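You operate a simulated robot arm through the tools that you are given. There is no shell and no other tool. Be economical: measure what you need, move in short steps, check, and stop when the job is done.

You are at the controls of a simulated robot arm. One attempt, no reset.

JOB
Fetch the cartridge that the ink note names from the ink drawer.
Fine: stand it on top of the stock shelf, then shut the drawer and turn its latch down. Where these are worked on the way, their far stop is far enough and under half their travel is too little: ink drawer.

Only the result counts: the job must be done as asked and must still hold three seconds after the hand-in. Knocking over, shifting, dropping, spilling or breaking anything else fails it.

ROBOT AND FRAMES
A 7-joint arm with a two-finger parallel gripper on a trunk, on a base that drives. Base frame: it is fixed to the floor where the robot stands at the start and does not move with it; the origin is under the middle of the robot, x ahead of it, y to its left, z up; the surface under the hand at the start is at about z = 720. Units: mm, degrees, N and s.
With the tool pointing down near the work surface it reaches from about 300 to 840 mm from the robot's upright axis, wherever it stands. Its first joint turns from -166.0 to 166.0 degrees. Places, roughly: ink drawer [700, 100, 600]; top of the stock shelf [600, 300, 800]; turn latch [600, 0, 700]. Payload 3.43 kg.
Tool frame: the origin (TCP) lies between the finger pads and is the grasp point; the fingertips stand 34 mm ahead of it; z points along the fingers, y is the line along which they close. Largest opening 128 mm; finger width 24, thickness 12; the body of the gripper, 48 by 130 mm, starts 96 mm behind the TCP.
Orientation is told as [roll, pitch, yaw] about the base's x, y, z axes, in that order, counted from this pose: with the fingers straight down and closing along the base's y, the tool's x points along the base's -x, its y along +y and its z along -z.

CONTROLS
- The arm moves only by the tool step_arm. Its argument "steps" is text: rows parted by semicolons, each of 7 numbers parted by spaces: the opening in per cent of the stroke, from 0 (shut) to 100 (fully open), then the shift along the base's x, y, z in cm, then the turn, a rotation vector about the base's x, y, z in degrees. In form: grip x y z ax ay az; .... A call has 1 to 20 rows; each row shifts and turns the commanded pose from where the row before left it. Rows are played at 5 a second. More than 50 mm and 8.6 degrees between two rows, or a gripper value outside its range, and nothing of the call is played. Where a pose cannot be reached the arm comes as near as it can. A force on the tool above 80 N (or 10 N above the force at the start of the call, whichever is more), or a blocked arm, ends the call early, and 0.2 s more pass. The fingers move at their own pace (about 153 mm/s each) and stop on an object; they squeeze with about 30 N. The grip force told is the motor's: it shows also when the fingers shut on nothing. Time passes only in rows, and 0.2 s behind the last, so rows that do not move let the fingers close. The reply holds the time, the measured pose of the TCP, the force on the tool along the base axes, the opening and the grip force, in the units named above and with some noise, with the torque about the TCP (base axes, N m) and any sound that the robot's microphone picked up.
- Cameras (640 x 400 px; columns grow to the right, rows downward): "scene" is now at [163.8, 35.9, 1537.2]; the picture's right is [0.49, -0.87, 0.00], its down [-0.78, -0.45, -0.43] and it looks along [0.38, 0.21, -0.90] (base axes); focal length 264 px, centre (320, 200). "wrist" rides on the gripper at [76, -11, -160] in the tool frame; the picture's right is [0.15, 0.99, 0.00], its down [-0.88, 0.13, -0.45] and it looks along [-0.45, 0.07, 0.89] (tool axes); focal length 234 px, centre (320, 200). There is no depth. A picture from a camera that has moved, and an enlarged one, comes with that camera's place and axes in the base frame and with its lens. The place of the scene camera against the robot may be out by one fixed shift of up to 12 mm in any direction.
- get_image(camera): a new picture of that camera. It takes no simulated time.
- roll_base(legs): drives the robot by 1 to 6 legs, each [ahead, turn to the left] in mm and degrees, along the robot's own axes; the way and the turn of a leg run together, so that a leg with both is an arc; at most 1500 mm and 180 degrees a leg. The arm and the cameras ride along, it lands a little off, and it stops where it bumps. It gives what a move gives.
- pan_tilt(pan, tilt): turns the head with the scene camera to pan (to the left, within 132 degrees either way) and tilt (down, from -29 to 69), counted from straight ahead of the robot. It gives what a move gives.
- inspect(camera, box): a new picture of the part [left, top, right, bottom] of that camera's present view, enlarged. It takes no simulated time.
- close_job(): hands the job in; it is judged then, once.

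Go step by step. Nothing tells you exact positions but the pictures and the camera data: compare them with the known pose of the tool, close in by small moves and look again before you grip or let go. The budget is 120 turns and 90 pictures, counting those below and the enlarged ones. Unless the task says otherwise, let go and move clear before handing in, and close with one line.

The tools are called after "Request:" by a JSON object that holds its "name" and its "arguments". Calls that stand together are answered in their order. step_arm: Moves the arm, as the interface text tells. Its arguments: {"type":"object","properties":{"steps":{"type":"string"}},"required":["steps"]} The other tools are called the same way: roll_base (legs) drives the base; pan_tilt (pan, tilt) turns the head that bears the scene camera; get_image (camera) takes a picture; inspect (camera, box) takes an enlarged picture of a part of a camera's view; close_job () hands the job in.

At the start:

```text
t: 0.0
eef_pos: [751.5, -172.8, 1008.9]
ee_rot: [0.0, -0.1, 0.0]
contact_force: [-0.4, -1.3, -0.3]
moment: [0.0, -0.01, -0.01]
opening: 128.1
gripper_force: 0.1
robot x, y, heading: [-3.5, -1.9, -0.0]
head pan, tilt: [29.6, 64.4]
```

scene: 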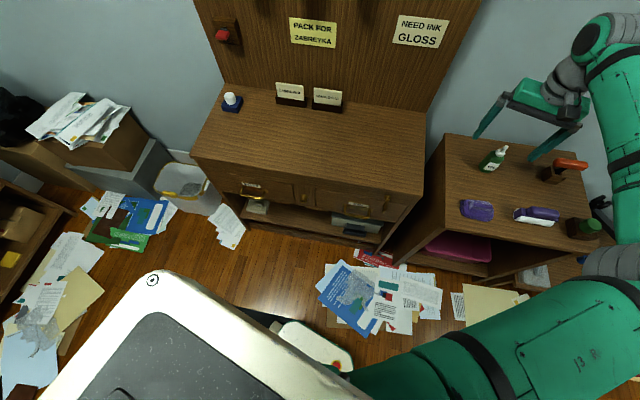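
wrist: 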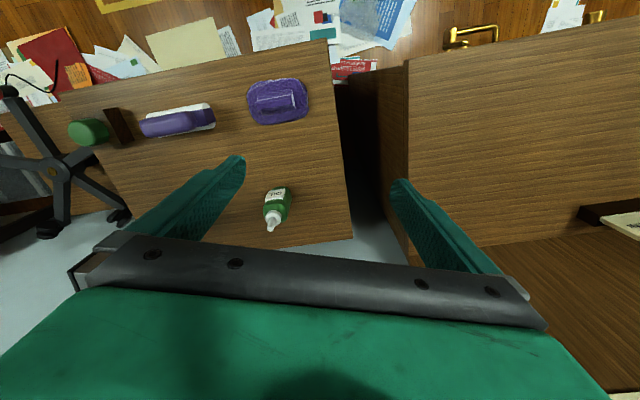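

I see a cabinet with two drawers/doors and notes on the backboard; the ink note says "NEED INK GLOSS". I look closer at the notes, the cabinet front and the labels.

Request:
{"name": "inspect", "arguments": {"camera": "scene", "box": [180, 0, 460, 130]}}

Request:
{"name": "inspect", "arguments": {"camera": "scene", "box": [180, 130, 440, 270]}}

```text
2.29 times, centred on (320, 65) of scene
camera zoom: at [163.8, 35.9, 1537.2], right [0.49, -0.87, 0.0], down [-0.78, -0.45, -0.43], along [0.38, 0.21, -0.9], focal length 603 px, centre (320, 509)
```

zoom: 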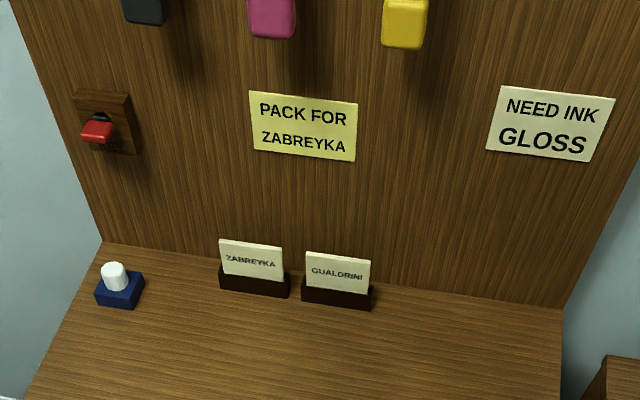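

```text
2.46 times, centred on (310, 200) of scene
camera zoom: at [163.8, 35.9, 1537.2], right [0.49, -0.87, 0.0], down [-0.78, -0.45, -0.43], along [0.38, 0.21, -0.9], focal length 650 px, centre (345, 200)
```

zoom: 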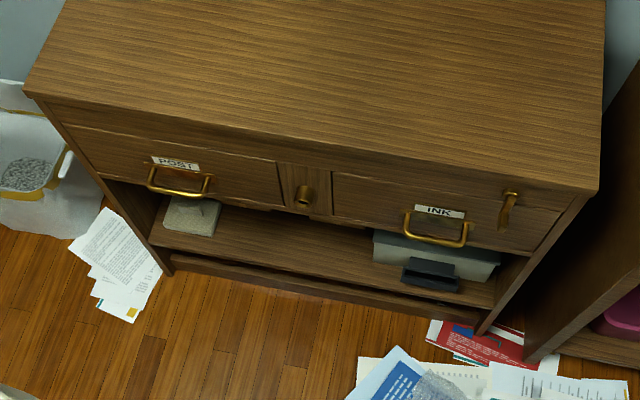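

The INK drawer is at the right of the cabinet, with a bail handle and a brass latch at its upper right. The cabinet is turned roughly 19° from square to me. I look up to learn what the stock shelf is, and at the other things around.

Request:
{"name": "pan_tilt", "arguments": {"pan": 25, "tilt": 25}}

Request:
{"name": "get_image", "arguments": {"camera": "scene"}}

```text
t: 1.1
eef_pos: [752.8, -171.5, 1008.3]
ee_rot: [0.0, -0.1, 0.0]
contact_force: [0.3, -0.1, -0.6]
moment: [0.01, 0.01, 0.0]
opening: 128.2
gripper_force: 0.0
robot x, y, heading: [-1.6, 0.2, 0.0]
head pan, tilt: [25.0, 25.0]
```

```text
85 pictures are left
camera scene: at [193.9, 44.5, 1592.1], right [0.42, -0.91, 0.0], down [-0.38, -0.18, -0.91], along [0.82, 0.38, -0.42], focal length 264 px, centre (320, 200)
```

scene: 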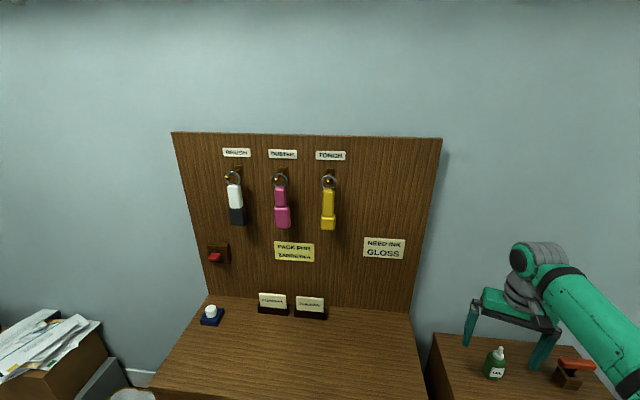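

The stock shelf is apparently the cabinet itself, whose top lies near [600, 300, 820]. Before backing off for room to open the drawer, I check behind me and look closely at the latch.

Request:
{"name": "pan_tilt", "arguments": {"pan": 130, "tilt": 40}}

Request:
{"name": "get_image", "arguments": {"camera": "scene"}}

Request:
{"name": "pan_tilt", "arguments": {"pan": -130, "tilt": 40}}

Request:
{"name": "get_image", "arguments": {"camera": "scene"}}

Request:
{"name": "pan_tilt", "arguments": {"pan": 10, "tilt": 60}}

Request:
{"name": "get_image", "arguments": {"camera": "scene"}}

```text
t: 2.9
eef_pos: [752.1, -172.1, 1008.8]
ee_rot: [0.0, -0.1, 0.0]
contact_force: [0.8, 0.9, 0.1]
moment: [-0.02, -0.01, 0.0]
opening: 128.0
gripper_force: 0.1
robot x, y, heading: [0.5, 1.2, -0.1]
head pan, tilt: [130.0, 40.0]
```

```text
84 pictures are left
camera scene: at [55.8, 70.8, 1568.8], right [0.77, 0.64, 0.0], down [0.41, -0.49, -0.77], along [-0.49, 0.59, -0.64], focal length 264 px, centre (320, 200)
```

scene: 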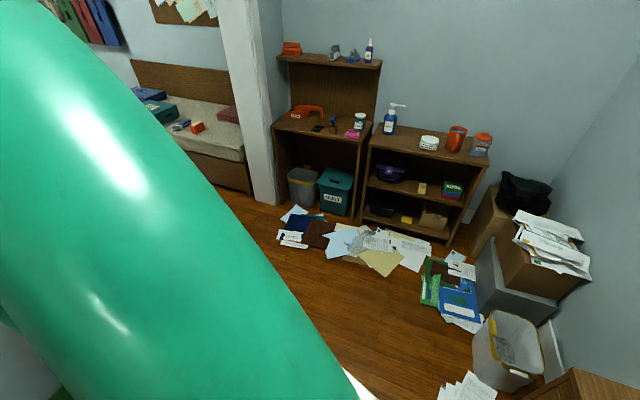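

```text
t: 6.5
eef_pos: [753.1, -172.6, 1008.6]
ee_rot: [0.0, 0.0, 0.0]
contact_force: [0.2, 0.8, 0.3]
moment: [0.01, 0.01, -0.03]
opening: 128.0
gripper_force: 0.1
robot x, y, heading: [4.2, 1.7, 0.0]
head pan, tilt: [-130.0, 40.0]
```

```text
83 pictures are left
camera scene: at [55.8, -59.5, 1568.8], right [-0.77, 0.64, 0.0], down [0.41, 0.49, -0.77], along [-0.49, -0.59, -0.64], focal length 264 px, centre (320, 200)
```

scene: 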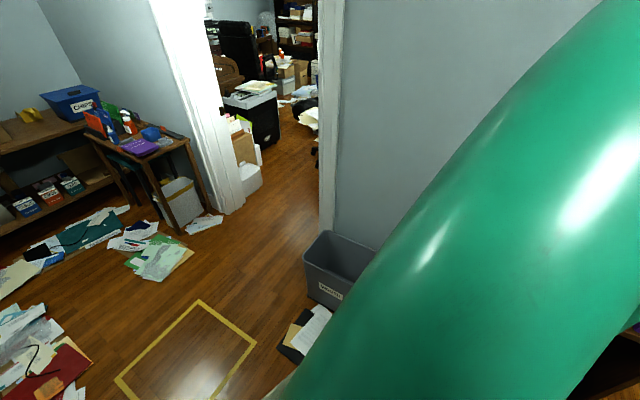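

```text
t: 8.7
eef_pos: [753.2, -172.4, 1009.2]
ee_rot: [0.1, -0.2, 0.0]
contact_force: [-0.7, -0.1, 0.5]
moment: [0.0, 0.0, 0.0]
opening: 128.0
gripper_force: 0.1
robot x, y, heading: [1.7, 0.7, 0.0]
head pan, tilt: [10.0, 60.0]
```

```text
82 pictures are left
camera scene: at [176.1, 17.1, 1542.1], right [0.17, -0.98, 0.0], down [-0.85, -0.15, -0.5], along [0.49, 0.09, -0.87], focal length 264 px, centre (320, 200)
```

scene: 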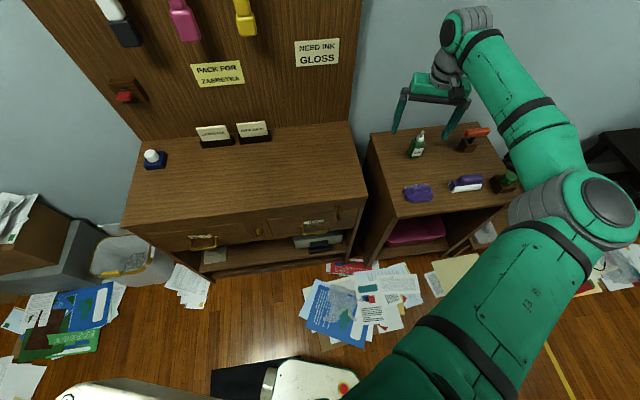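

There is free floor behind me. I back off in legs and turn 19° left so that I face the cabinet squarely.

Request:
{"name": "roll_base", "arguments": {"legs": [[-150, 0], [0, 19], [-130, 0]]}}

Request:
{"name": "pan_tilt", "arguments": {"pan": 0, "tilt": 50}}

Request:
{"name": "get_image", "arguments": {"camera": "scene"}}

Request:
{"name": "get_image", "arguments": {"camera": "wrist"}}

```text
t: 10.2
eef_pos: [604.6, -171.1, 1009.8]
ee_rot: [0.0, 0.0, 0.1]
contact_force: [0.6, -0.2, -0.1]
moment: [-0.02, -0.03, -0.02]
opening: 128.1
gripper_force: 0.0
robot x, y, heading: [-147.3, -2.8, -0.1]
head pan, tilt: [10.0, 60.0]
stopped in leg 1: the robot was blocked; the commanded pose is now the measured one
```

```text
t: 10.9
eef_pos: [603.4, -170.2, 1007.8]
ee_rot: [0.0, -0.1, 0.0]
contact_force: [-0.1, 1.0, 0.2]
moment: [-0.01, -0.03, 0.01]
opening: 128.1
gripper_force: 0.1
robot x, y, heading: [-150.2, 1.7, -0.1]
head pan, tilt: [0.0, 50.0]
```

```text
81 pictures are left
camera scene: at [38.8, 5.8, 1554.6], right [0.0, -1.0, 0.0], down [-0.77, 0.0, -0.64], along [0.64, 0.0, -0.77], focal length 264 px, centre (320, 200)
```

scene: 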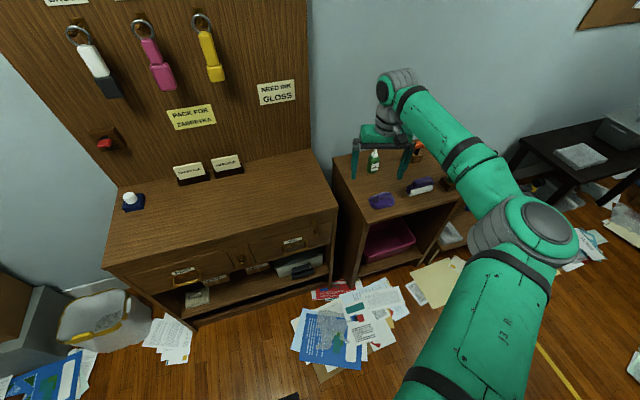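

```text
80 pictures are left
camera wrist: at [527.2, -181.8, 1168.9], right [-0.15, 0.99, 0.0], down [0.88, 0.13, 0.46], along [0.45, 0.07, -0.89], focal length 234 px, centre (320, 200)
```

wrist: 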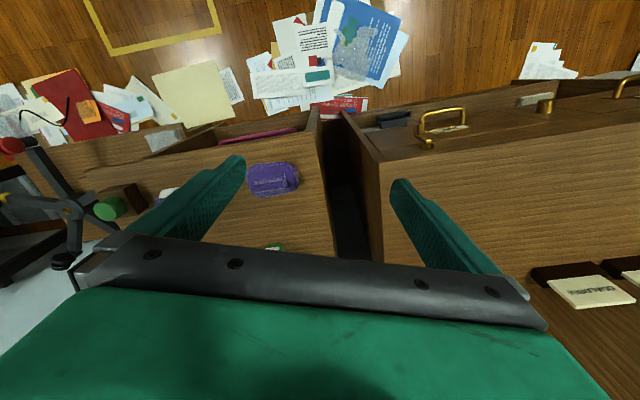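

The robot stopped at -150, "blocked". I look behind on both sides before any further driving.

Request:
{"name": "pan_tilt", "arguments": {"pan": -132, "tilt": 62}}

Request:
{"name": "get_image", "arguments": {"camera": "scene"}}

Request:
{"name": "pan_tilt", "arguments": {"pan": 132, "tilt": 62}}

Request:
{"name": "get_image", "arguments": {"camera": "scene"}}

```text
t: 13.0
eef_pos: [604.6, -170.2, 1009.4]
ee_rot: [0.0, 0.0, 0.1]
contact_force: [-1.0, 0.2, 0.5]
moment: [-0.01, 0.0, 0.0]
opening: 128.0
gripper_force: 0.1
robot x, y, heading: [-148.8, -1.1, -0.1]
head pan, tilt: [-131.8, 62.0]
```

```text
79 pictures are left
camera scene: at [-81.1, -42.2, 1539.8], right [-0.75, 0.67, 0.0], down [0.59, 0.66, -0.47], along [-0.31, -0.35, -0.88], focal length 264 px, centre (320, 200)
```

scene: 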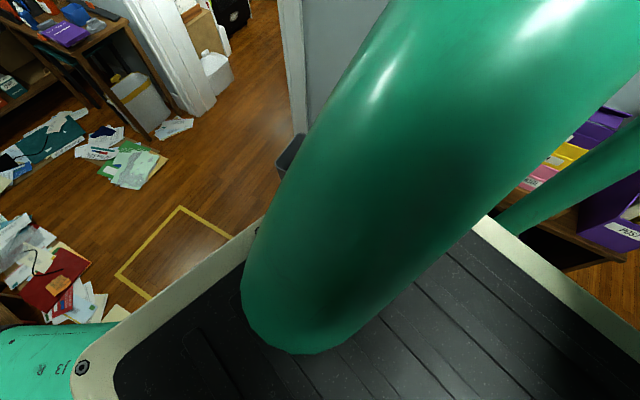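

```text
t: 16.7
eef_pos: [604.1, -171.3, 1009.3]
ee_rot: [0.0, -0.1, 0.1]
contact_force: [0.3, 0.4, 0.0]
moment: [0.01, 0.0, -0.01]
opening: 128.1
gripper_force: 0.1
robot x, y, heading: [-150.0, -2.7, -0.3]
head pan, tilt: [131.8, 62.0]
```

```text
78 pictures are left
camera scene: at [-81.0, 53.8, 1539.8], right [0.75, 0.67, 0.0], down [0.59, -0.66, -0.47], along [-0.31, 0.35, -0.88], focal length 264 px, centre (320, 200)
```

scene: 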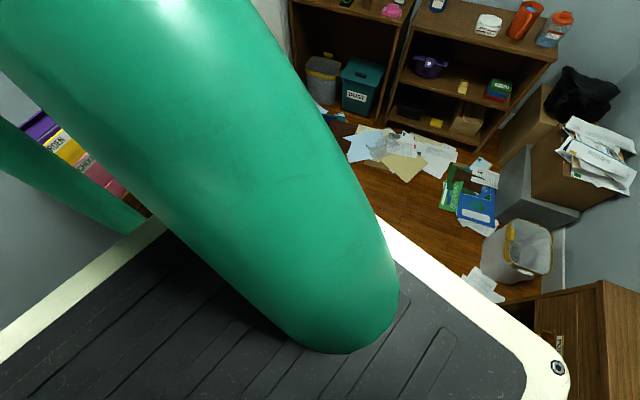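

A table stands right behind me, so I can't back off further. I go forward a bit, turn to face the cabinet and work from there.

Request:
{"name": "roll_base", "arguments": {"legs": [[60, 0], [0, 19]]}}

Request:
{"name": "pan_tilt", "arguments": {"pan": -8, "tilt": 60}}

Request:
{"name": "get_image", "arguments": {"camera": "scene"}}

Request:
{"name": "get_image", "arguments": {"camera": "wrist"}}

```text
t: 18.8
eef_pos: [678.5, 86.6, 1009.8]
ee_rot: [0.0, -0.1, 19.4]
contact_force: [-0.5, -0.1, 0.0]
moment: [0.0, -0.01, 0.0]
opening: 128.0
gripper_force: 0.0
robot x, y, heading: [-93.1, -0.5, 19.3]
head pan, tilt: [131.8, 62.0]
```

```text
t: 21.1
eef_pos: [678.1, 85.9, 1009.2]
ee_rot: [0.0, 0.1, 19.3]
contact_force: [-0.1, -0.4, 0.2]
moment: [0.0, 0.0, 0.01]
opening: 127.9
gripper_force: 0.0
robot x, y, heading: [-89.1, -1.5, 19.1]
head pan, tilt: [-8.0, 60.0]
```

```text
77 pictures are left
camera scene: at [81.5, 53.5, 1542.1], right [0.2, -0.98, 0.0], down [-0.85, -0.17, -0.5], along [0.49, 0.1, -0.87], focal length 264 px, centre (320, 200)
```

scene: 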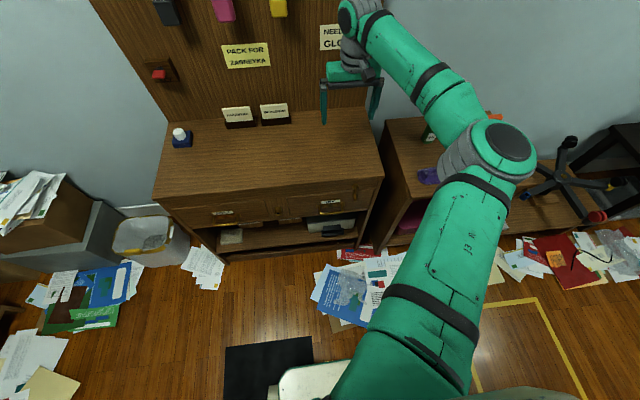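

```text
76 pictures are left
camera wrist: at [609.8, 50.6, 1168.9], right [-0.46, 0.89, 0.0], down [0.79, 0.41, 0.46], along [0.4, 0.21, -0.89], focal length 234 px, centre (320, 200)
```

wrist: 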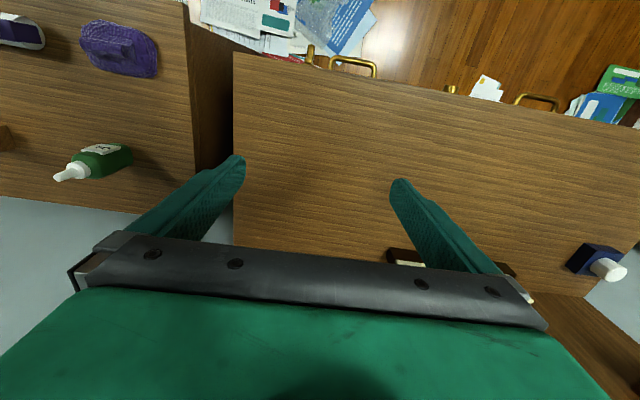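

Now I face it squarely; cabinet top is at z≈795 with its front right corner near (633, -70). I look closely at the handle and latch.

Request:
{"name": "inspect", "arguments": {"camera": "wrist", "box": [270, 20, 430, 120]}}

Request:
{"name": "inspect", "arguments": {"camera": "scene", "box": [270, 160, 400, 260]}}

```text
4.00 times, centred on (350, 70) of wrist
camera zoom: at [609.8, 50.6, 1168.9], right [-0.46, 0.89, 0.0], down [0.79, 0.41, 0.46], along [0.4, 0.21, -0.89], focal length 937 px, centre (200, 720)
```

zoom: 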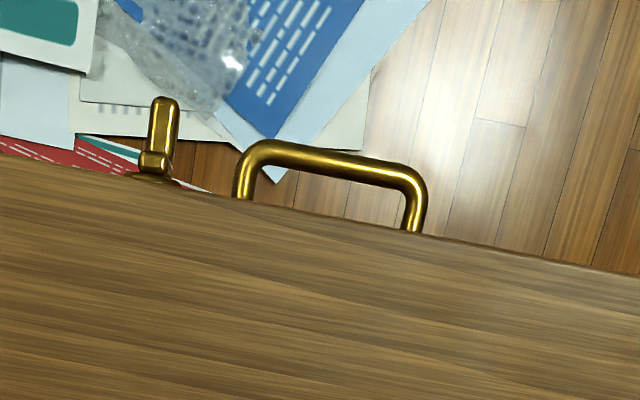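

```text
4.00 times, centred on (335, 210) of scene
camera zoom: at [81.5, 53.5, 1542.1], right [0.2, -0.98, 0.0], down [-0.85, -0.17, -0.5], along [0.49, 0.1, -0.87], focal length 1055 px, centre (260, 160)
```

zoom: 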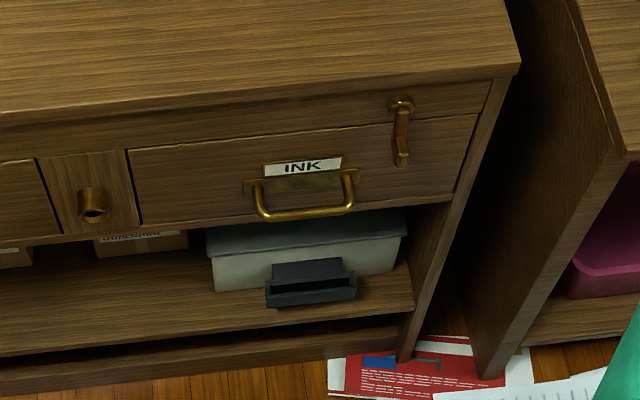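

The latch lever hangs down over the drawer from a pivot near (593, 24, 765), so it must be turned aside first; the handle bar is near (548, 97, 640). I withdraw the hand from over the cabinet while turning it a quarter about the vertical.

Request:
{"name": "step_arm", "arguments": {"steps": "100 -2.18 -0.73 0 0 0 -8.18;100 -2.18 -0.73 0 0 0 -8.18;100 -2.18 -0.73 0 0 0 -8.18;100 -2.18 -0.73 0 0 0 -8.18;100 -2.18 -0.73 0 0 0 -8.18;100 -2.18 -0.73 0 0 0 -8.18;100 -2.18 -0.73 0 0 0 -8.18;100 -2.18 -0.73 0 0 0 -8.18;100 -2.18 -0.73 0 0 0 -8.18;100 -2.18 -0.73 0 0 0 -8.18;100 -2.18 -0.73 0 0 0 -8.18"}}

```text
t: 23.5
eef_pos: [437.7, 6.5, 1008.3]
ee_rot: [0.0, -0.1, -70.8]
contact_force: [-0.4, -1.4, -0.6]
moment: [-0.01, 0.04, 0.04]
opening: 127.9
gripper_force: 0.0
robot x, y, heading: [-87.8, 1.6, 19.3]
head pan, tilt: [-8.0, 60.0]
```

Next I tilt the fingers up towards the cabinet front while lowering, then look with the wrist camera.

Request:
{"name": "step_arm", "arguments": {"steps": "100 0 0 -2 2.54 -7.58 0;100 0 0 -2 2.54 -7.58 0;100 0 0 -2 2.54 -7.58 0;100 0 0 -2 2.54 -7.58 0;100 0 0 -2 2.54 -7.58 0;100 0 0 -3 2.54 -7.58 0;100 0 0 -3 2.54 -7.58 0;100 0 0 -3 0 0 0;100 0 0 -3 0 0 0"}}

Request:
{"name": "get_image", "arguments": {"camera": "wrist"}}

Request:
{"name": "get_image", "arguments": {"camera": "scene"}}

```text
t: 25.5
eef_pos: [439.4, 5.5, 788.2]
ee_rot: [55.9, -0.5, -71.1]
contact_force: [1.0, 0.5, 0.2]
moment: [-0.04, -0.01, -0.02]
opening: 128.2
gripper_force: 0.0
robot x, y, heading: [-90.9, 0.6, 19.0]
head pan, tilt: [-8.0, 60.0]
```

```text
73 pictures are left
camera wrist: at [282.2, 33.5, 868.1], right [0.47, 0.33, 0.82], down [0.0, -0.93, 0.37], along [0.88, -0.18, -0.44], focal length 234 px, centre (320, 200)
```

wrist: 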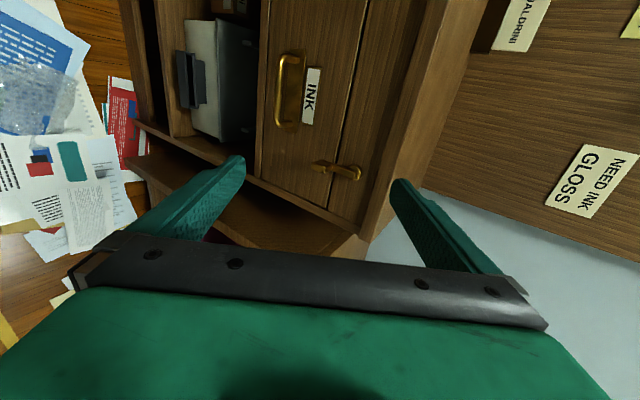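

```text
72 pictures are left
camera scene: at [81.3, 53.4, 1542.1], right [0.2, -0.98, 0.0], down [-0.85, -0.17, -0.5], along [0.49, 0.1, -0.87], focal length 264 px, centre (320, 200)
```

scene: 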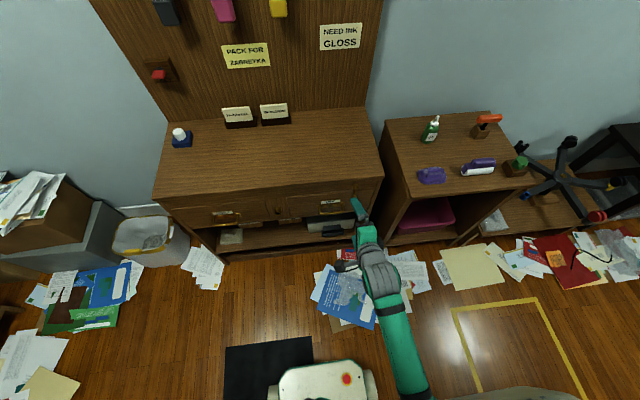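

The wrist camera now sees the front well (picture right ≈ up). I enlarge the latch and handle.

Request:
{"name": "inspect", "arguments": {"camera": "wrist", "box": [230, 40, 400, 220]}}

```text
2.22 times, centred on (315, 130) of wrist
camera zoom: at [282.2, 33.5, 868.1], right [0.47, 0.33, 0.82], down [0.0, -0.93, 0.37], along [0.88, -0.18, -0.44], focal length 520 px, centre (331, 356)
```

zoom: 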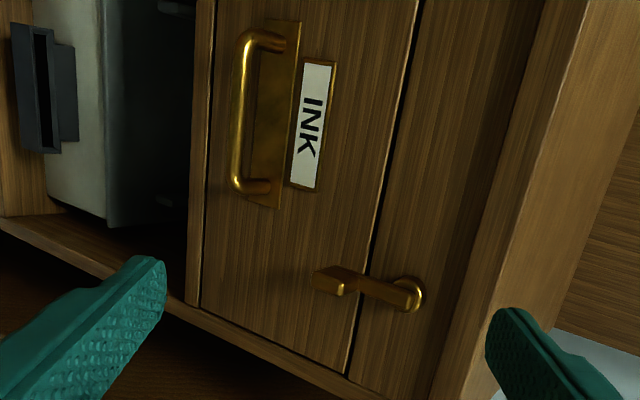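

Latch pivot is near (592, 27, 755), the lever tip at z≈705, the handle bar near (543, 97, 624). I close the fingers and bring the tip to the right of the lever, stopping short of the front to look.

Request:
{"name": "step_arm", "arguments": {"steps": "50 1.0 -2.99 -3.05 0 0 0;0 1.0 -2.99 -3.05 0 0 0;0 2.65 0.89 0 0 0 0;0 2.65 0.89 0 0 0 0;0 2.65 0.89 0 0 0 0"}}

Request:
{"name": "get_image", "arguments": {"camera": "wrist"}}

```text
t: 26.7
eef_pos: [538.5, -28.9, 730.1]
ee_rot: [55.9, -0.7, -71.1]
contact_force: [0.0, -0.3, -0.3]
moment: [0.02, -0.02, 0.0]
opening: 0.2
gripper_force: 29.6
robot x, y, heading: [-90.8, -3.3, 19.5]
head pan, tilt: [-8.0, 60.0]
```

```text
70 pictures are left
camera wrist: at [381.4, -1.0, 807.8], right [0.47, 0.33, 0.82], down [0.0, -0.93, 0.37], along [0.88, -0.18, -0.44], focal length 234 px, centre (320, 200)
```

wrist: 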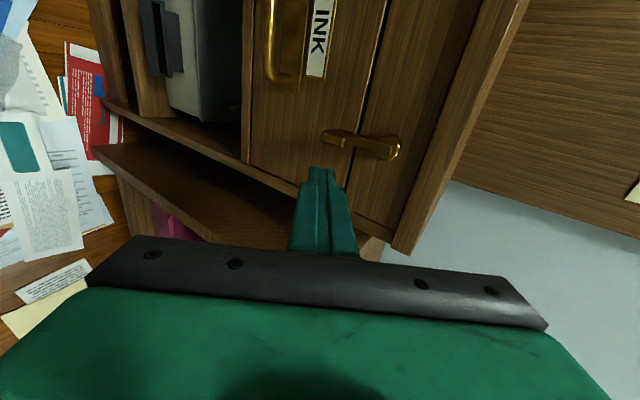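

The finger tip is right of the lever; its face may sit a bit deeper than I assumed. I advance in small steps and look again.

Request:
{"name": "step_arm", "arguments": {"steps": "0 1.42 0.48 -0.2 0 0 0;0 1.42 0.48 -0.2 0 0 0;0 0.95 0.32 0 0 0 0"}}

Request:
{"name": "get_image", "arguments": {"camera": "wrist"}}

Request:
{"name": "inspect", "arguments": {"camera": "scene", "box": [290, 160, 420, 260]}}

```text
t: 27.5
eef_pos: [577.5, -15.6, 723.2]
ee_rot: [55.9, -0.7, -71.0]
contact_force: [0.4, 0.0, -0.9]
moment: [-0.01, -0.02, 0.05]
opening: 0.0
gripper_force: 29.6
robot x, y, heading: [-91.2, -1.8, 19.4]
head pan, tilt: [-8.0, 60.0]
```

```text
69 pictures are left
camera wrist: at [420.1, 12.7, 803.8], right [0.47, 0.33, 0.82], down [0.0, -0.93, 0.37], along [0.88, -0.18, -0.44], focal length 234 px, centre (320, 200)
```

wrist: 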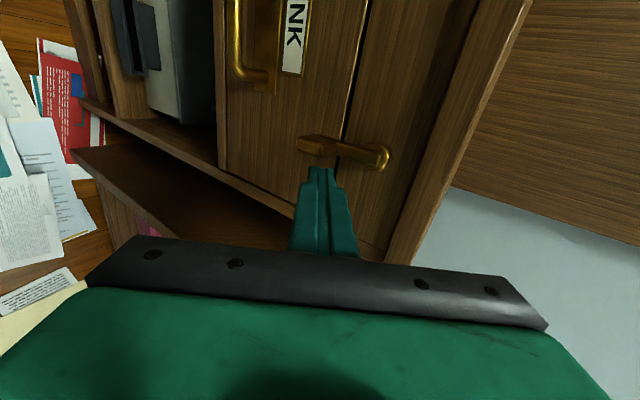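

```text
4.00 times, centred on (355, 210) of scene
camera zoom: at [81.4, 53.3, 1542.1], right [0.2, -0.98, 0.0], down [-0.85, -0.17, -0.5], along [0.49, 0.1, -0.87], focal length 1055 px, centre (180, 160)
```

zoom: 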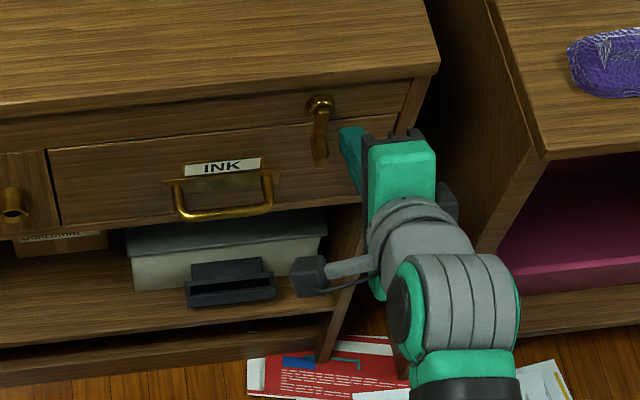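

The tip sits just right of the lever. I push it left and then up along an arc in small steps.

Request:
{"name": "step_arm", "arguments": {"steps": "0 -0.32 0.95 0 0 0 0;0 -0.32 0.95 0 0 0 0;0 -0.32 0.95 0 0 0 0;0 -0.32 0.95 0.2 0 0 0"}}

Request:
{"name": "get_image", "arguments": {"camera": "wrist"}}

```text
t: 28.4
eef_pos: [568.3, -5.5, 725.7]
ee_rot: [55.9, -1.7, -72.9]
contact_force: [2.8, -6.5, -1.9]
moment: [-0.06, -0.1, -0.09]
opening: 0.1
gripper_force: 29.9
robot x, y, heading: [-88.2, -3.5, 19.2]
head pan, tilt: [-8.0, 60.0]
stopped in row 4: the force on the tool passed its limit at 87 N (the readings are from after the stop); the commanded pose is now the measured one
```

```text
67 pictures are left
camera wrist: at [412.0, 28.6, 803.7], right [0.48, 0.33, 0.81], down [-0.03, -0.92, 0.39], along [0.88, -0.21, -0.43], focal length 234 px, centre (320, 200)
```

wrist: 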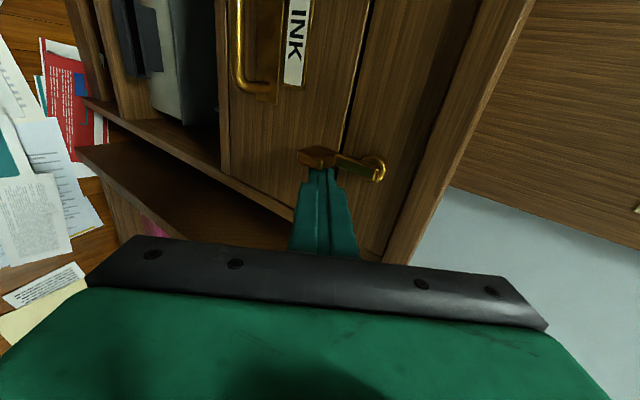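

The lever barely moved left before 87 N, so it evidently turns the other way. I back off and go round to its left side.

Request:
{"name": "step_arm", "arguments": {"steps": "0 0.25 -0.76 0 0 0 0;0 -2.37 -0.79 0 0 0 0;0 -2.37 -0.79 0 0 0 0;0 -0.86 2.56 0 0 0 1;0 -0.86 2.56 0 0 0 1;0 1.5 0.5 -0.2 0 0 0;0 1.5 0.5 -0.2 0 0 0;0 1.5 0.5 0 0 0 0"}}

Request:
{"name": "get_image", "arguments": {"camera": "wrist"}}

```text
t: 30.2
eef_pos: [550.3, 39.5, 721.7]
ee_rot: [56.0, -1.6, -70.8]
contact_force: [-0.8, -1.1, -0.1]
moment: [0.01, 0.0, 0.02]
opening: 0.0
gripper_force: 30.5
robot x, y, heading: [-86.3, -1.5, 19.0]
head pan, tilt: [-8.0, 60.0]
```

```text
66 pictures are left
camera wrist: at [393.1, 67.1, 799.7], right [0.47, 0.34, 0.82], down [0.0, -0.92, 0.39], along [0.88, -0.18, -0.43], focal length 234 px, centre (320, 200)
```

wrist: 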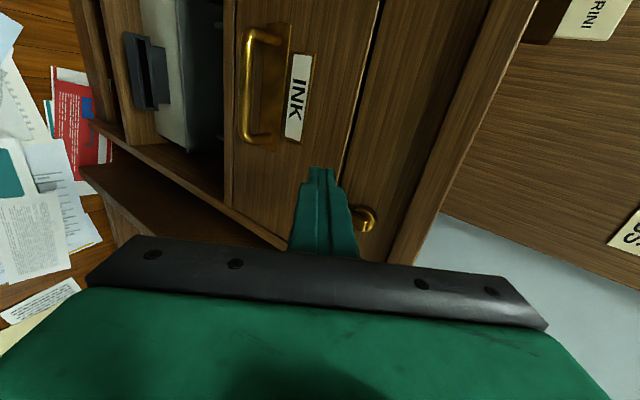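

The tip is left of the lever now. I advance a touch and push right, straight first, then curving upward.

Request:
{"name": "step_arm", "arguments": {"steps": "0 0.76 0.25 0 0 0 0;0 0.32 -0.95 0 0 0 0;0 0.32 -0.95 0 0 0 0;0 0.32 -0.95 0 0 0 0;0 0.32 -0.95 0 0 0 0;0 0.16 -0.47 0.1 0 0 0"}}

Request:
{"name": "get_image", "arguments": {"camera": "wrist"}}

Request:
{"name": "inspect", "arguments": {"camera": "scene", "box": [290, 160, 420, 260]}}

```text
t: 31.6
eef_pos: [572.2, 2.4, 723.3]
ee_rot: [56.2, -1.6, -70.5]
contact_force: [-11.4, 11.3, 9.9]
moment: [-0.13, -0.12, 0.02]
opening: 0.0
gripper_force: 30.0
robot x, y, heading: [-91.5, -1.4, 19.2]
head pan, tilt: [-8.0, 60.0]
```

```text
65 pictures are left
camera wrist: at [415.2, 29.1, 801.2], right [0.46, 0.34, 0.82], down [0.0, -0.92, 0.39], along [0.89, -0.18, -0.43], focal length 234 px, centre (320, 200)
```

wrist: 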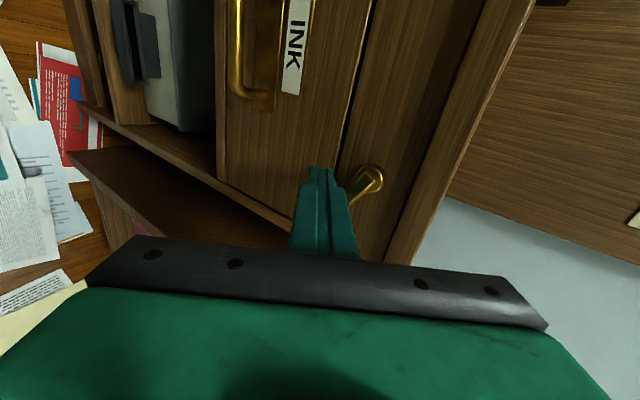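

```text
4.00 times, centred on (355, 210) of scene
camera zoom: at [80.9, 53.4, 1542.2], right [0.19, -0.98, 0.0], down [-0.85, -0.17, -0.5], along [0.49, 0.1, -0.87], focal length 1055 px, centre (180, 160)
```

zoom: 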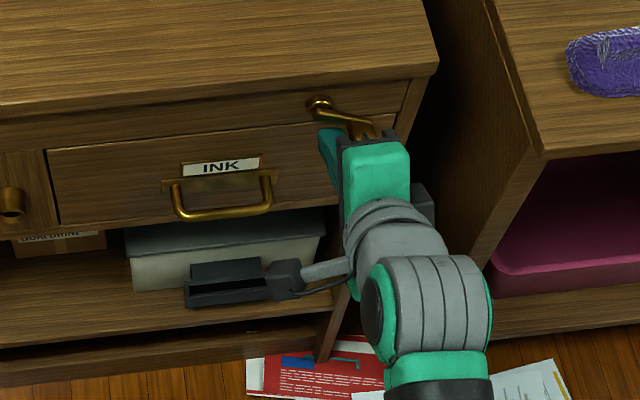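

The lever turns right. I carry on to the right and up until it lies horizontal.

Request:
{"name": "step_arm", "arguments": {"steps": "0 0.22 -0.66 0.5 0 0 0;0 0.22 -0.66 0.7 0 0 0;0 0.22 -0.66 0.8 0 0 0;0 0.16 -0.47 0.9 0 0 0;0 0.1 -0.28 0.9 0 0 0"}}

Request:
{"name": "get_image", "arguments": {"camera": "wrist"}}

Request:
{"name": "inspect", "arguments": {"camera": "scene", "box": [290, 160, 420, 260]}}

```text
t: 32.4
eef_pos: [575.1, -4.5, 735.7]
ee_rot: [55.2, -0.7, -69.0]
contact_force: [-5.1, 5.5, 0.4]
moment: [-0.02, -0.06, -0.05]
opening: 0.0
gripper_force: 30.2
robot x, y, heading: [-84.4, 0.1, 19.1]
head pan, tilt: [-8.0, 60.0]
stopped in row 4: the force on the tool passed its limit at 86 N (the readings are from after the stop); the commanded pose is now the measured one
```

```text
63 pictures are left
camera wrist: at [418.5, 19.2, 817.7], right [0.47, 0.35, 0.81], down [0.03, -0.93, 0.38], along [0.88, -0.15, -0.45], focal length 234 px, centre (320, 200)
```

wrist: 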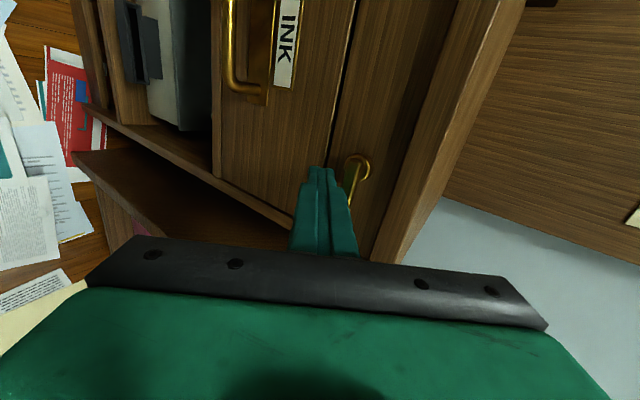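

```text
4.00 times, centred on (355, 210) of scene
camera zoom: at [81.2, 53.5, 1542.1], right [0.2, -0.98, 0.0], down [-0.85, -0.17, -0.5], along [0.49, 0.1, -0.87], focal length 1055 px, centre (180, 160)
```

zoom: 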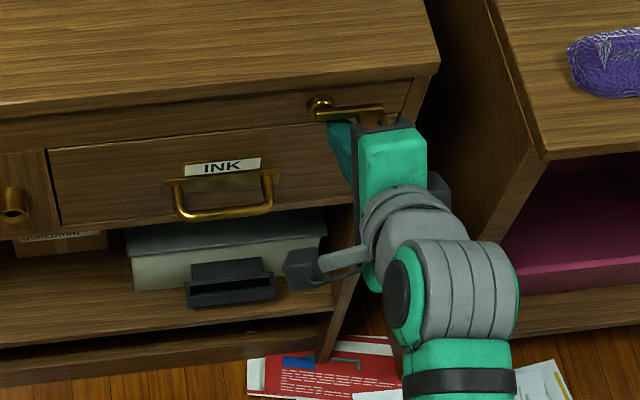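

The lever is at its stop, horizontal. I withdraw, tilt further towards horizontal, open the fingers and line up before the handle.

Request:
{"name": "step_arm", "arguments": {"steps": "0 0 0 -1.2 0 0 0;0 -4.2 -1.4 0 0 0 0;0 -4.2 -1.4 0 0 0 0;30 -1.12 3.35 -1.5 2.2 -6.6 0;50 -1.12 3.35 -1.5 2.2 -6.6 0;50 -1.12 3.35 -1.5 2.2 -6.6 0;50 0 0 -1.5 0 0 0"}}

Request:
{"name": "get_image", "arguments": {"camera": "wrist"}}

Request:
{"name": "inspect", "arguments": {"camera": "scene", "box": [260, 150, 420, 270]}}

```text
t: 34.0
eef_pos: [458.7, 63.3, 666.0]
ee_rot: [76.0, -1.5, -69.7]
contact_force: [0.7, 0.2, 0.0]
moment: [0.01, 0.05, 0.01]
opening: 64.0
gripper_force: 0.0
out of reach, approached as far as the arm can: row 6
robot x, y, heading: [-86.5, -0.1, 19.4]
head pan, tilt: [-8.0, 60.0]
```

```text
61 pictures are left
camera wrist: at [283.2, 79.2, 691.8], right [0.16, 0.24, 0.96], down [-0.08, -0.96, 0.26], along [0.98, -0.12, -0.14], focal length 234 px, centre (320, 200)
```

wrist: 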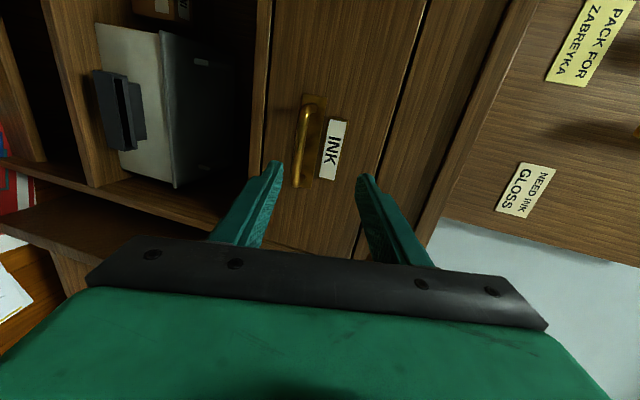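

```text
3.33 times, centred on (340, 210) of scene
camera zoom: at [81.3, 53.4, 1542.1], right [0.2, -0.98, 0.0], down [-0.85, -0.17, -0.5], along [0.49, 0.1, -0.87], focal length 880 px, centre (253, 167)
```

zoom: 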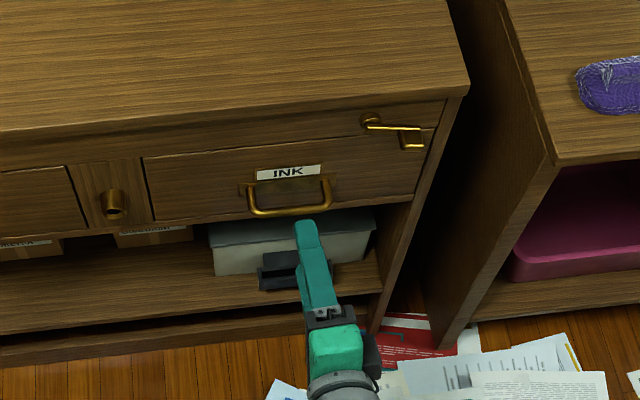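

The bar is at about (546, 100, 620), and the lever lies horizontal clear of the drawer. I approach the bar with the fingers opened 45 mm.

Request:
{"name": "step_arm", "arguments": {"steps": "38 1.85 0.75 -1.4 0 0 0;38 1.85 0.75 -1.4 0 0 0;38 1.7 0.65 -1.4 0 0 0"}}

Request:
{"name": "get_image", "arguments": {"camera": "wrist"}}

Request:
{"name": "inspect", "arguments": {"camera": "scene", "box": [260, 150, 420, 270]}}

```text
t: 34.8
eef_pos: [514.5, 82.6, 623.8]
ee_rot: [76.0, -1.5, -69.6]
contact_force: [0.2, 1.0, 0.8]
moment: [0.03, 0.02, 0.01]
opening: 48.6
gripper_force: 0.2
robot x, y, heading: [-86.1, -2.3, 19.4]
head pan, tilt: [-8.0, 60.0]
```

```text
59 pictures are left
camera wrist: at [339.4, 100.0, 650.2], right [0.17, 0.24, 0.96], down [-0.08, -0.96, 0.26], along [0.98, -0.12, -0.14], focal length 234 px, centre (320, 200)
```

wrist: 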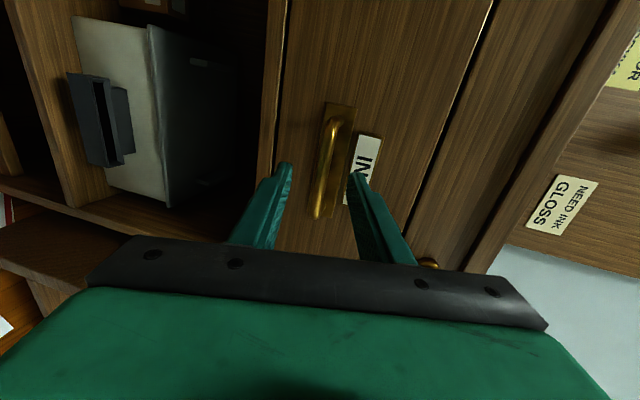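

```text
3.33 times, centred on (340, 210) of scene
camera zoom: at [81.4, 53.3, 1542.1], right [0.2, -0.98, 0.0], down [-0.85, -0.17, -0.5], along [0.49, 0.1, -0.87], focal length 880 px, centre (253, 167)
```

zoom: 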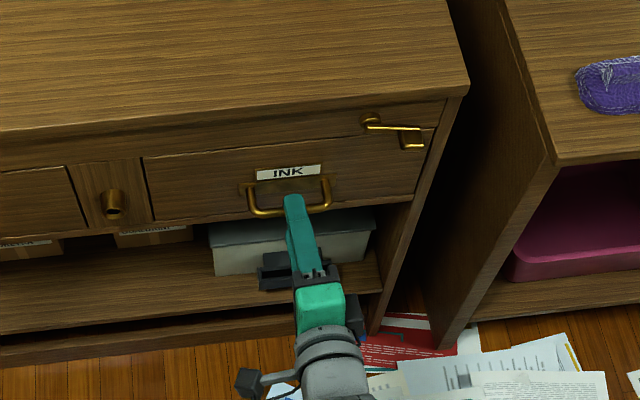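

The bar lies between the fingers' line. I advance 20 mm and close.

Request:
{"name": "step_arm", "arguments": {"steps": "38 0.95 0.35 0 0 0 0;38 0.95 0.35 0 0 0 0;0 0 0 0 0 0 0;0 0 0 0 0 0 0;0 0 0 0 0 0 0"}}

Request:
{"name": "get_image", "arguments": {"camera": "wrist"}}

```text
t: 36.0
eef_pos: [532.5, 88.1, 622.3]
ee_rot: [75.6, -1.5, -69.7]
contact_force: [-1.8, 2.0, -31.4]
moment: [0.87, 0.89, -0.28]
opening: 11.7
gripper_force: 45.0
robot x, y, heading: [-89.1, -2.0, 19.4]
head pan, tilt: [-8.0, 60.0]
```

```text
57 pictures are left
camera wrist: at [357.6, 106.3, 648.1], right [0.17, 0.25, 0.95], down [-0.08, -0.96, 0.26], along [0.98, -0.12, -0.15], focal length 234 px, centre (320, 200)
```

wrist: 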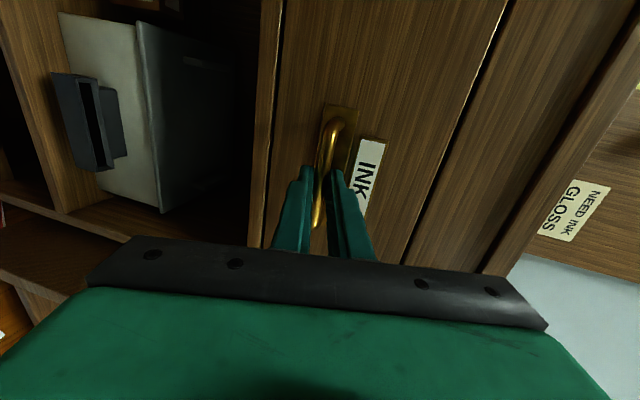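

The bar is gripped (11.7 mm). I ease the side load and pull the drawer outward in small steps.

Request:
{"name": "step_arm", "arguments": {"steps": "0 0 0 -0.2 0 0 0;0 -1.42 -0.48 0 0 0 0;0 -1.42 -0.48 0 0 0 0;0 -1.42 -0.48 0 0 0 0;0 -1.42 -0.48 0 0 0 0"}}

Request:
{"name": "inspect", "arguments": {"camera": "scene", "box": [240, 150, 420, 290]}}

```text
t: 37.2
eef_pos: [474.6, 70.0, 620.1]
ee_rot: [75.8, -1.5, -69.6]
contact_force: [0.5, 1.1, -25.0]
moment: [0.98, 0.74, 0.08]
opening: 12.1
gripper_force: 44.5
robot x, y, heading: [-88.7, 1.8, 19.0]
head pan, tilt: [-8.0, 60.0]
```

```text
2.86 times, centred on (330, 220) of scene
camera zoom: at [82.0, 53.4, 1542.0], right [0.2, -0.98, 0.0], down [-0.85, -0.17, -0.5], along [0.49, 0.1, -0.87], focal length 754 px, centre (291, 143)
```

zoom: 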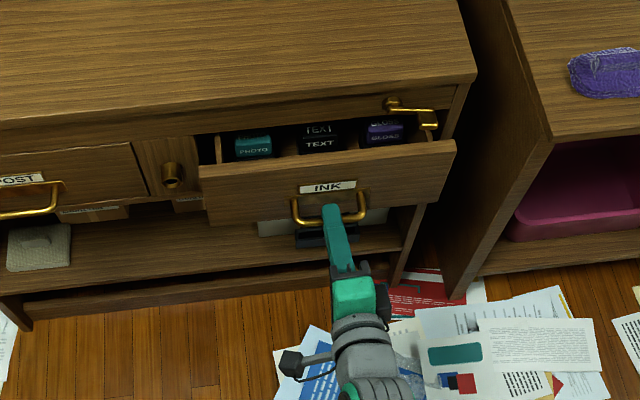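

The drawer slides out: PHOTO, TEXT and GLOSS cartridges appear. I keep pulling.

Request:
{"name": "step_arm", "arguments": {"steps": "0 -1.42 -0.48 -0.1 0 0 0;0 -1.42 -0.48 -0.1 0 0 0;0 -1.42 -0.48 0 0 0 0;0 -1.42 -0.48 0 0 0 0"}}

```text
t: 38.2
eef_pos: [427.2, 54.1, 620.6]
ee_rot: [76.1, -1.4, -69.5]
contact_force: [-1.2, 3.6, -0.9]
moment: [1.34, 0.37, 1.12]
opening: 11.9
gripper_force: 45.1
out of reach, approached as far as the arm can: row 4
robot x, y, heading: [-91.2, -0.1, 19.4]
head pan, tilt: [-8.0, 60.0]
```

I am at the reach limit with this tilt, after about 110 mm. I rotate the hand about the bar to a steeper angle and keep pulling.

Request:
{"name": "step_arm", "arguments": {"steps": "0 0.1 0.03 0.2 -2.2 6.6 0;0 0.1 0.03 0.2 -2.2 6.6 0;0 0.1 0.03 0.2 -2.2 6.6 0;0 0.1 0.03 0.2 -2.2 6.6 0;0 -1.42 -0.48 0 0 0 0;0 -1.42 -0.48 0 0 0 0"}}

Request:
{"name": "inspect", "arguments": {"camera": "scene", "box": [240, 150, 420, 290]}}

```text
t: 39.6
eef_pos: [403.5, 45.4, 626.4]
ee_rot: [48.2, -0.4, -69.0]
contact_force: [-1.7, 11.2, 8.1]
moment: [0.29, 0.1, -1.35]
opening: 11.9
gripper_force: 45.3
robot x, y, heading: [-88.1, 1.9, 19.3]
head pan, tilt: [-8.0, 60.0]
```

```text
2.86 times, centred on (330, 220) of scene
camera zoom: at [81.2, 53.6, 1542.1], right [0.2, -0.98, 0.0], down [-0.85, -0.17, -0.5], along [0.49, 0.1, -0.87], focal length 754 px, centre (291, 143)
```

zoom: 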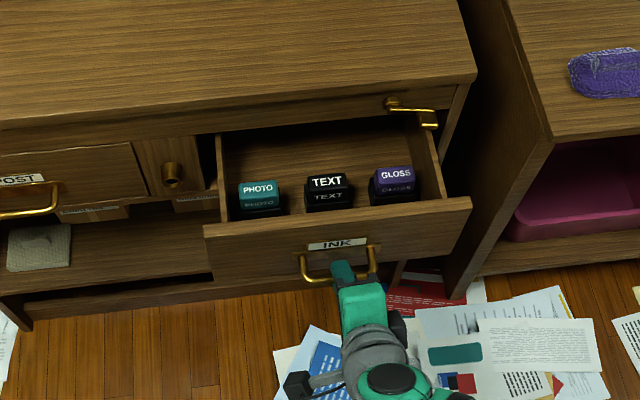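

GLOSS is the purple cartridge on the right. I keep pulling towards the stop.

Request:
{"name": "step_arm", "arguments": {"steps": "0 -1.42 -0.48 0 0 0 0;0 -1.42 -0.48 0 0 0 0;0 -1.42 -0.48 0 0 0 0;0 -1.42 -0.48 0 0 0 0"}}

Request:
{"name": "inspect", "arguments": {"camera": "scene", "box": [240, 150, 420, 290]}}

```text
t: 40.6
eef_pos: [355.9, 29.9, 628.9]
ee_rot: [47.8, 0.1, -69.0]
contact_force: [-11.9, 35.6, -28.2]
moment: [0.94, 0.69, -0.5]
opening: 11.9
gripper_force: 45.2
out of reach, approached as far as the arm can: row 4
robot x, y, heading: [-90.5, 0.6, 19.2]
head pan, tilt: [-8.0, 60.0]
```

```text
2.86 times, centred on (330, 220) of scene
camera zoom: at [81.6, 54.2, 1542.1], right [0.2, -0.98, 0.0], down [-0.85, -0.17, -0.5], along [0.49, 0.1, -0.87], focal length 754 px, centre (291, 143)
```

zoom: 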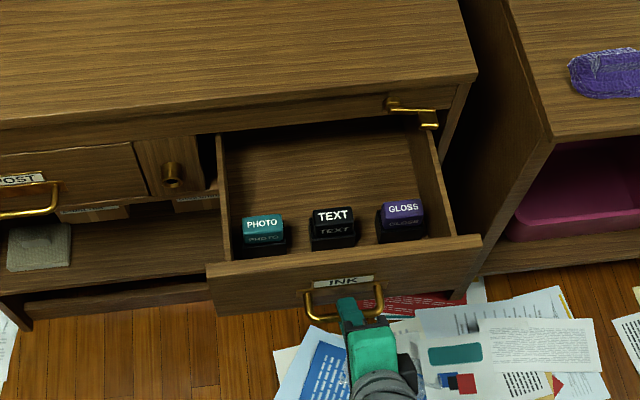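

About 186 mm is out. I steepen a little more and pull on to find the stop.

Request:
{"name": "step_arm", "arguments": {"steps": "0 0.1 0.03 0.15 -2.2 6.6 0;0 0.1 0.03 0.15 -2.2 6.6 0;0 -1.42 -0.48 0 0 0 0;0 -1.42 -0.48 0 0 0 0;0 -1.42 -0.48 0 0 0 0"}}

Request:
{"name": "inspect", "arguments": {"camera": "scene", "box": [240, 150, 420, 290]}}

```text
t: 41.8
eef_pos: [358.2, 26.1, 631.3]
ee_rot: [44.5, -0.2, -69.1]
contact_force: [-10.5, 26.2, -33.6]
moment: [1.27, 0.83, -0.13]
opening: 12.0
gripper_force: 45.0
out of reach, approached as far as the arm can: row 1, 2, 3, 4, 5
robot x, y, heading: [-89.3, -0.5, 19.1]
head pan, tilt: [-8.0, 60.0]
```

```text
2.86 times, centred on (330, 220) of scene
camera zoom: at [81.3, 53.8, 1542.1], right [0.19, -0.98, 0.0], down [-0.85, -0.17, -0.5], along [0.49, 0.1, -0.87], focal length 754 px, centre (291, 143)
```

zoom: 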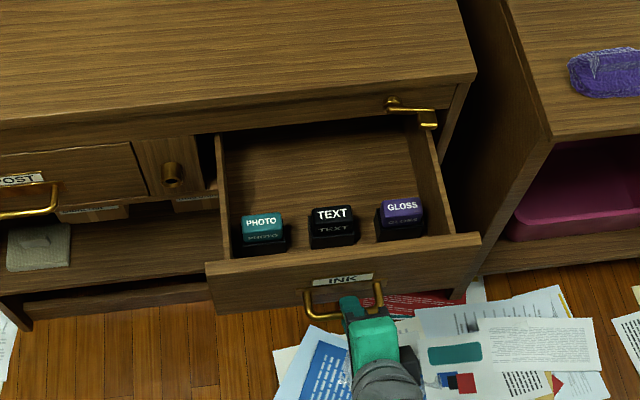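

The arm is at its limit, so I draw the drawer a little further by rolling the base back 30 mm.

Request:
{"name": "roll_base", "arguments": {"legs": [[-30, 0]]}}

Request:
{"name": "inspect", "arguments": {"camera": "scene", "box": [240, 150, 420, 290]}}

```text
t: 42.7
eef_pos: [331.0, 16.8, 631.6]
ee_rot: [44.4, -0.1, -69.0]
contact_force: [-8.1, 29.3, -34.2]
moment: [1.05, 0.87, -0.38]
opening: 12.2
gripper_force: 45.0
robot x, y, heading: [-114.0, -11.0, 19.1]
head pan, tilt: [-8.0, 60.0]
```

```text
2.86 times, centred on (330, 220) of scene
camera zoom: at [54.5, 44.4, 1542.0], right [0.19, -0.98, 0.0], down [-0.85, -0.17, -0.5], along [0.49, 0.1, -0.87], focal length 754 px, centre (291, 143)
```

zoom: 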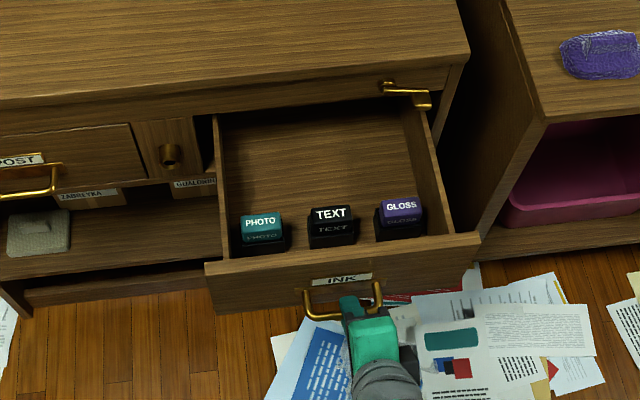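

The drawer is out about 213 mm. I let go of the bar, withdraw back and up, and bring the fingers to vertical above.

Request:
{"name": "step_arm", "arguments": {"steps": "40 0 0 0 0 0 0;40 0 0 0 0 0 0;40 -1.0 -0.33 1.2 0 0 0;40 -1.5 -0.5 2 0 0 0;40 -1.0 -0.33 3 0 0 0;40 0 0 4 0 0 0;40 0 0 4 0 0 0;40 0 0 4 0 0 0;40 0 0 4 0 0 0;40 0 0 4 0 0 0"}}

Request:
{"name": "get_image", "arguments": {"camera": "scene"}}

```text
t: 44.9
eef_pos: [356.4, 11.9, 885.0]
ee_rot: [47.6, 1.5, -67.8]
contact_force: [-1.0, 0.1, 0.2]
moment: [0.01, 0.0, -0.02]
opening: 51.5
gripper_force: 0.0
out of reach, approached as far as the arm can: row 3, 4, 5, 7, 8, 9, 10
robot x, y, heading: [-122.8, -8.6, 19.4]
head pan, tilt: [-8.0, 60.0]
```

```text
51 pictures are left
camera scene: at [54.0, 43.6, 1542.1], right [0.19, -0.98, 0.0], down [-0.85, -0.17, -0.5], along [0.49, 0.1, -0.87], focal length 264 px, centre (320, 200)
```

scene: 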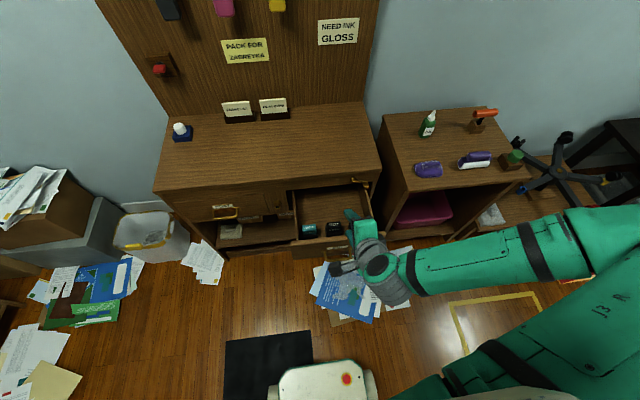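

Now I turn the fingers down over the drawer and look from above.

Request:
{"name": "step_arm", "arguments": {"steps": "60 1.2 0 1 -2.54 7.58 0;60 1.2 0 1 -2.54 7.58 0;60 1.2 0 1 -2.54 7.58 0;60 1.2 0 0 -2.54 7.58 0;60 1.2 0 0 -2.54 7.58 0;60 1.2 0 0 -2.3 7.0 0"}}

Request:
{"name": "get_image", "arguments": {"camera": "wrist"}}

```text
t: 46.3
eef_pos: [446.2, -81.5, 888.5]
ee_rot: [7.0, 14.2, -69.2]
contact_force: [0.3, -0.5, -0.4]
moment: [0.04, -0.01, -0.05]
opening: 76.9
gripper_force: 0.1
out of reach, approached as far as the arm can: row 1, 2, 3, 4
robot x, y, heading: [-118.7, -7.2, 19.0]
head pan, tilt: [-8.0, 60.0]
```

```text
50 pictures are left
camera wrist: at [404.4, -59.6, 1059.0], right [0.88, 0.45, 0.15], down [0.41, -0.88, 0.24], along [0.24, -0.14, -0.96], focal length 234 px, centre (320, 200)
```

wrist: 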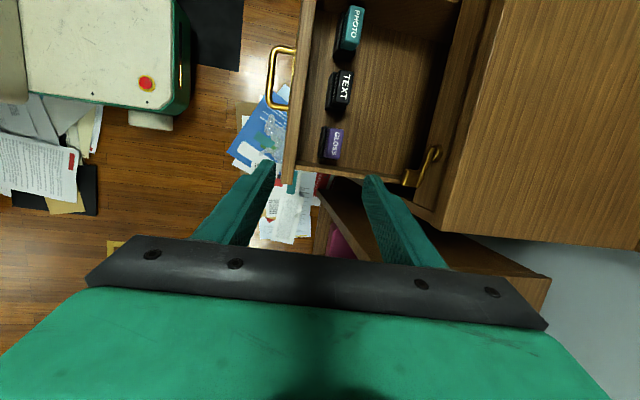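

The arm lagged behind the command near a limit. I hold to see where it settles.

Request:
{"name": "step_arm", "arguments": {"steps": "60 0 0 0 0 0 0;60 0 0 0 0 0 0;60 0 0 0 0 0 0"}}

```text
t: 47.1
eef_pos: [448.0, -80.3, 886.6]
ee_rot: [7.2, 14.2, -69.2]
contact_force: [0.5, 0.2, 0.0]
moment: [0.01, 0.01, 0.01]
opening: 76.7
gripper_force: 0.2
robot x, y, heading: [-114.4, -10.0, 19.1]
head pan, tilt: [-8.0, 60.0]
```

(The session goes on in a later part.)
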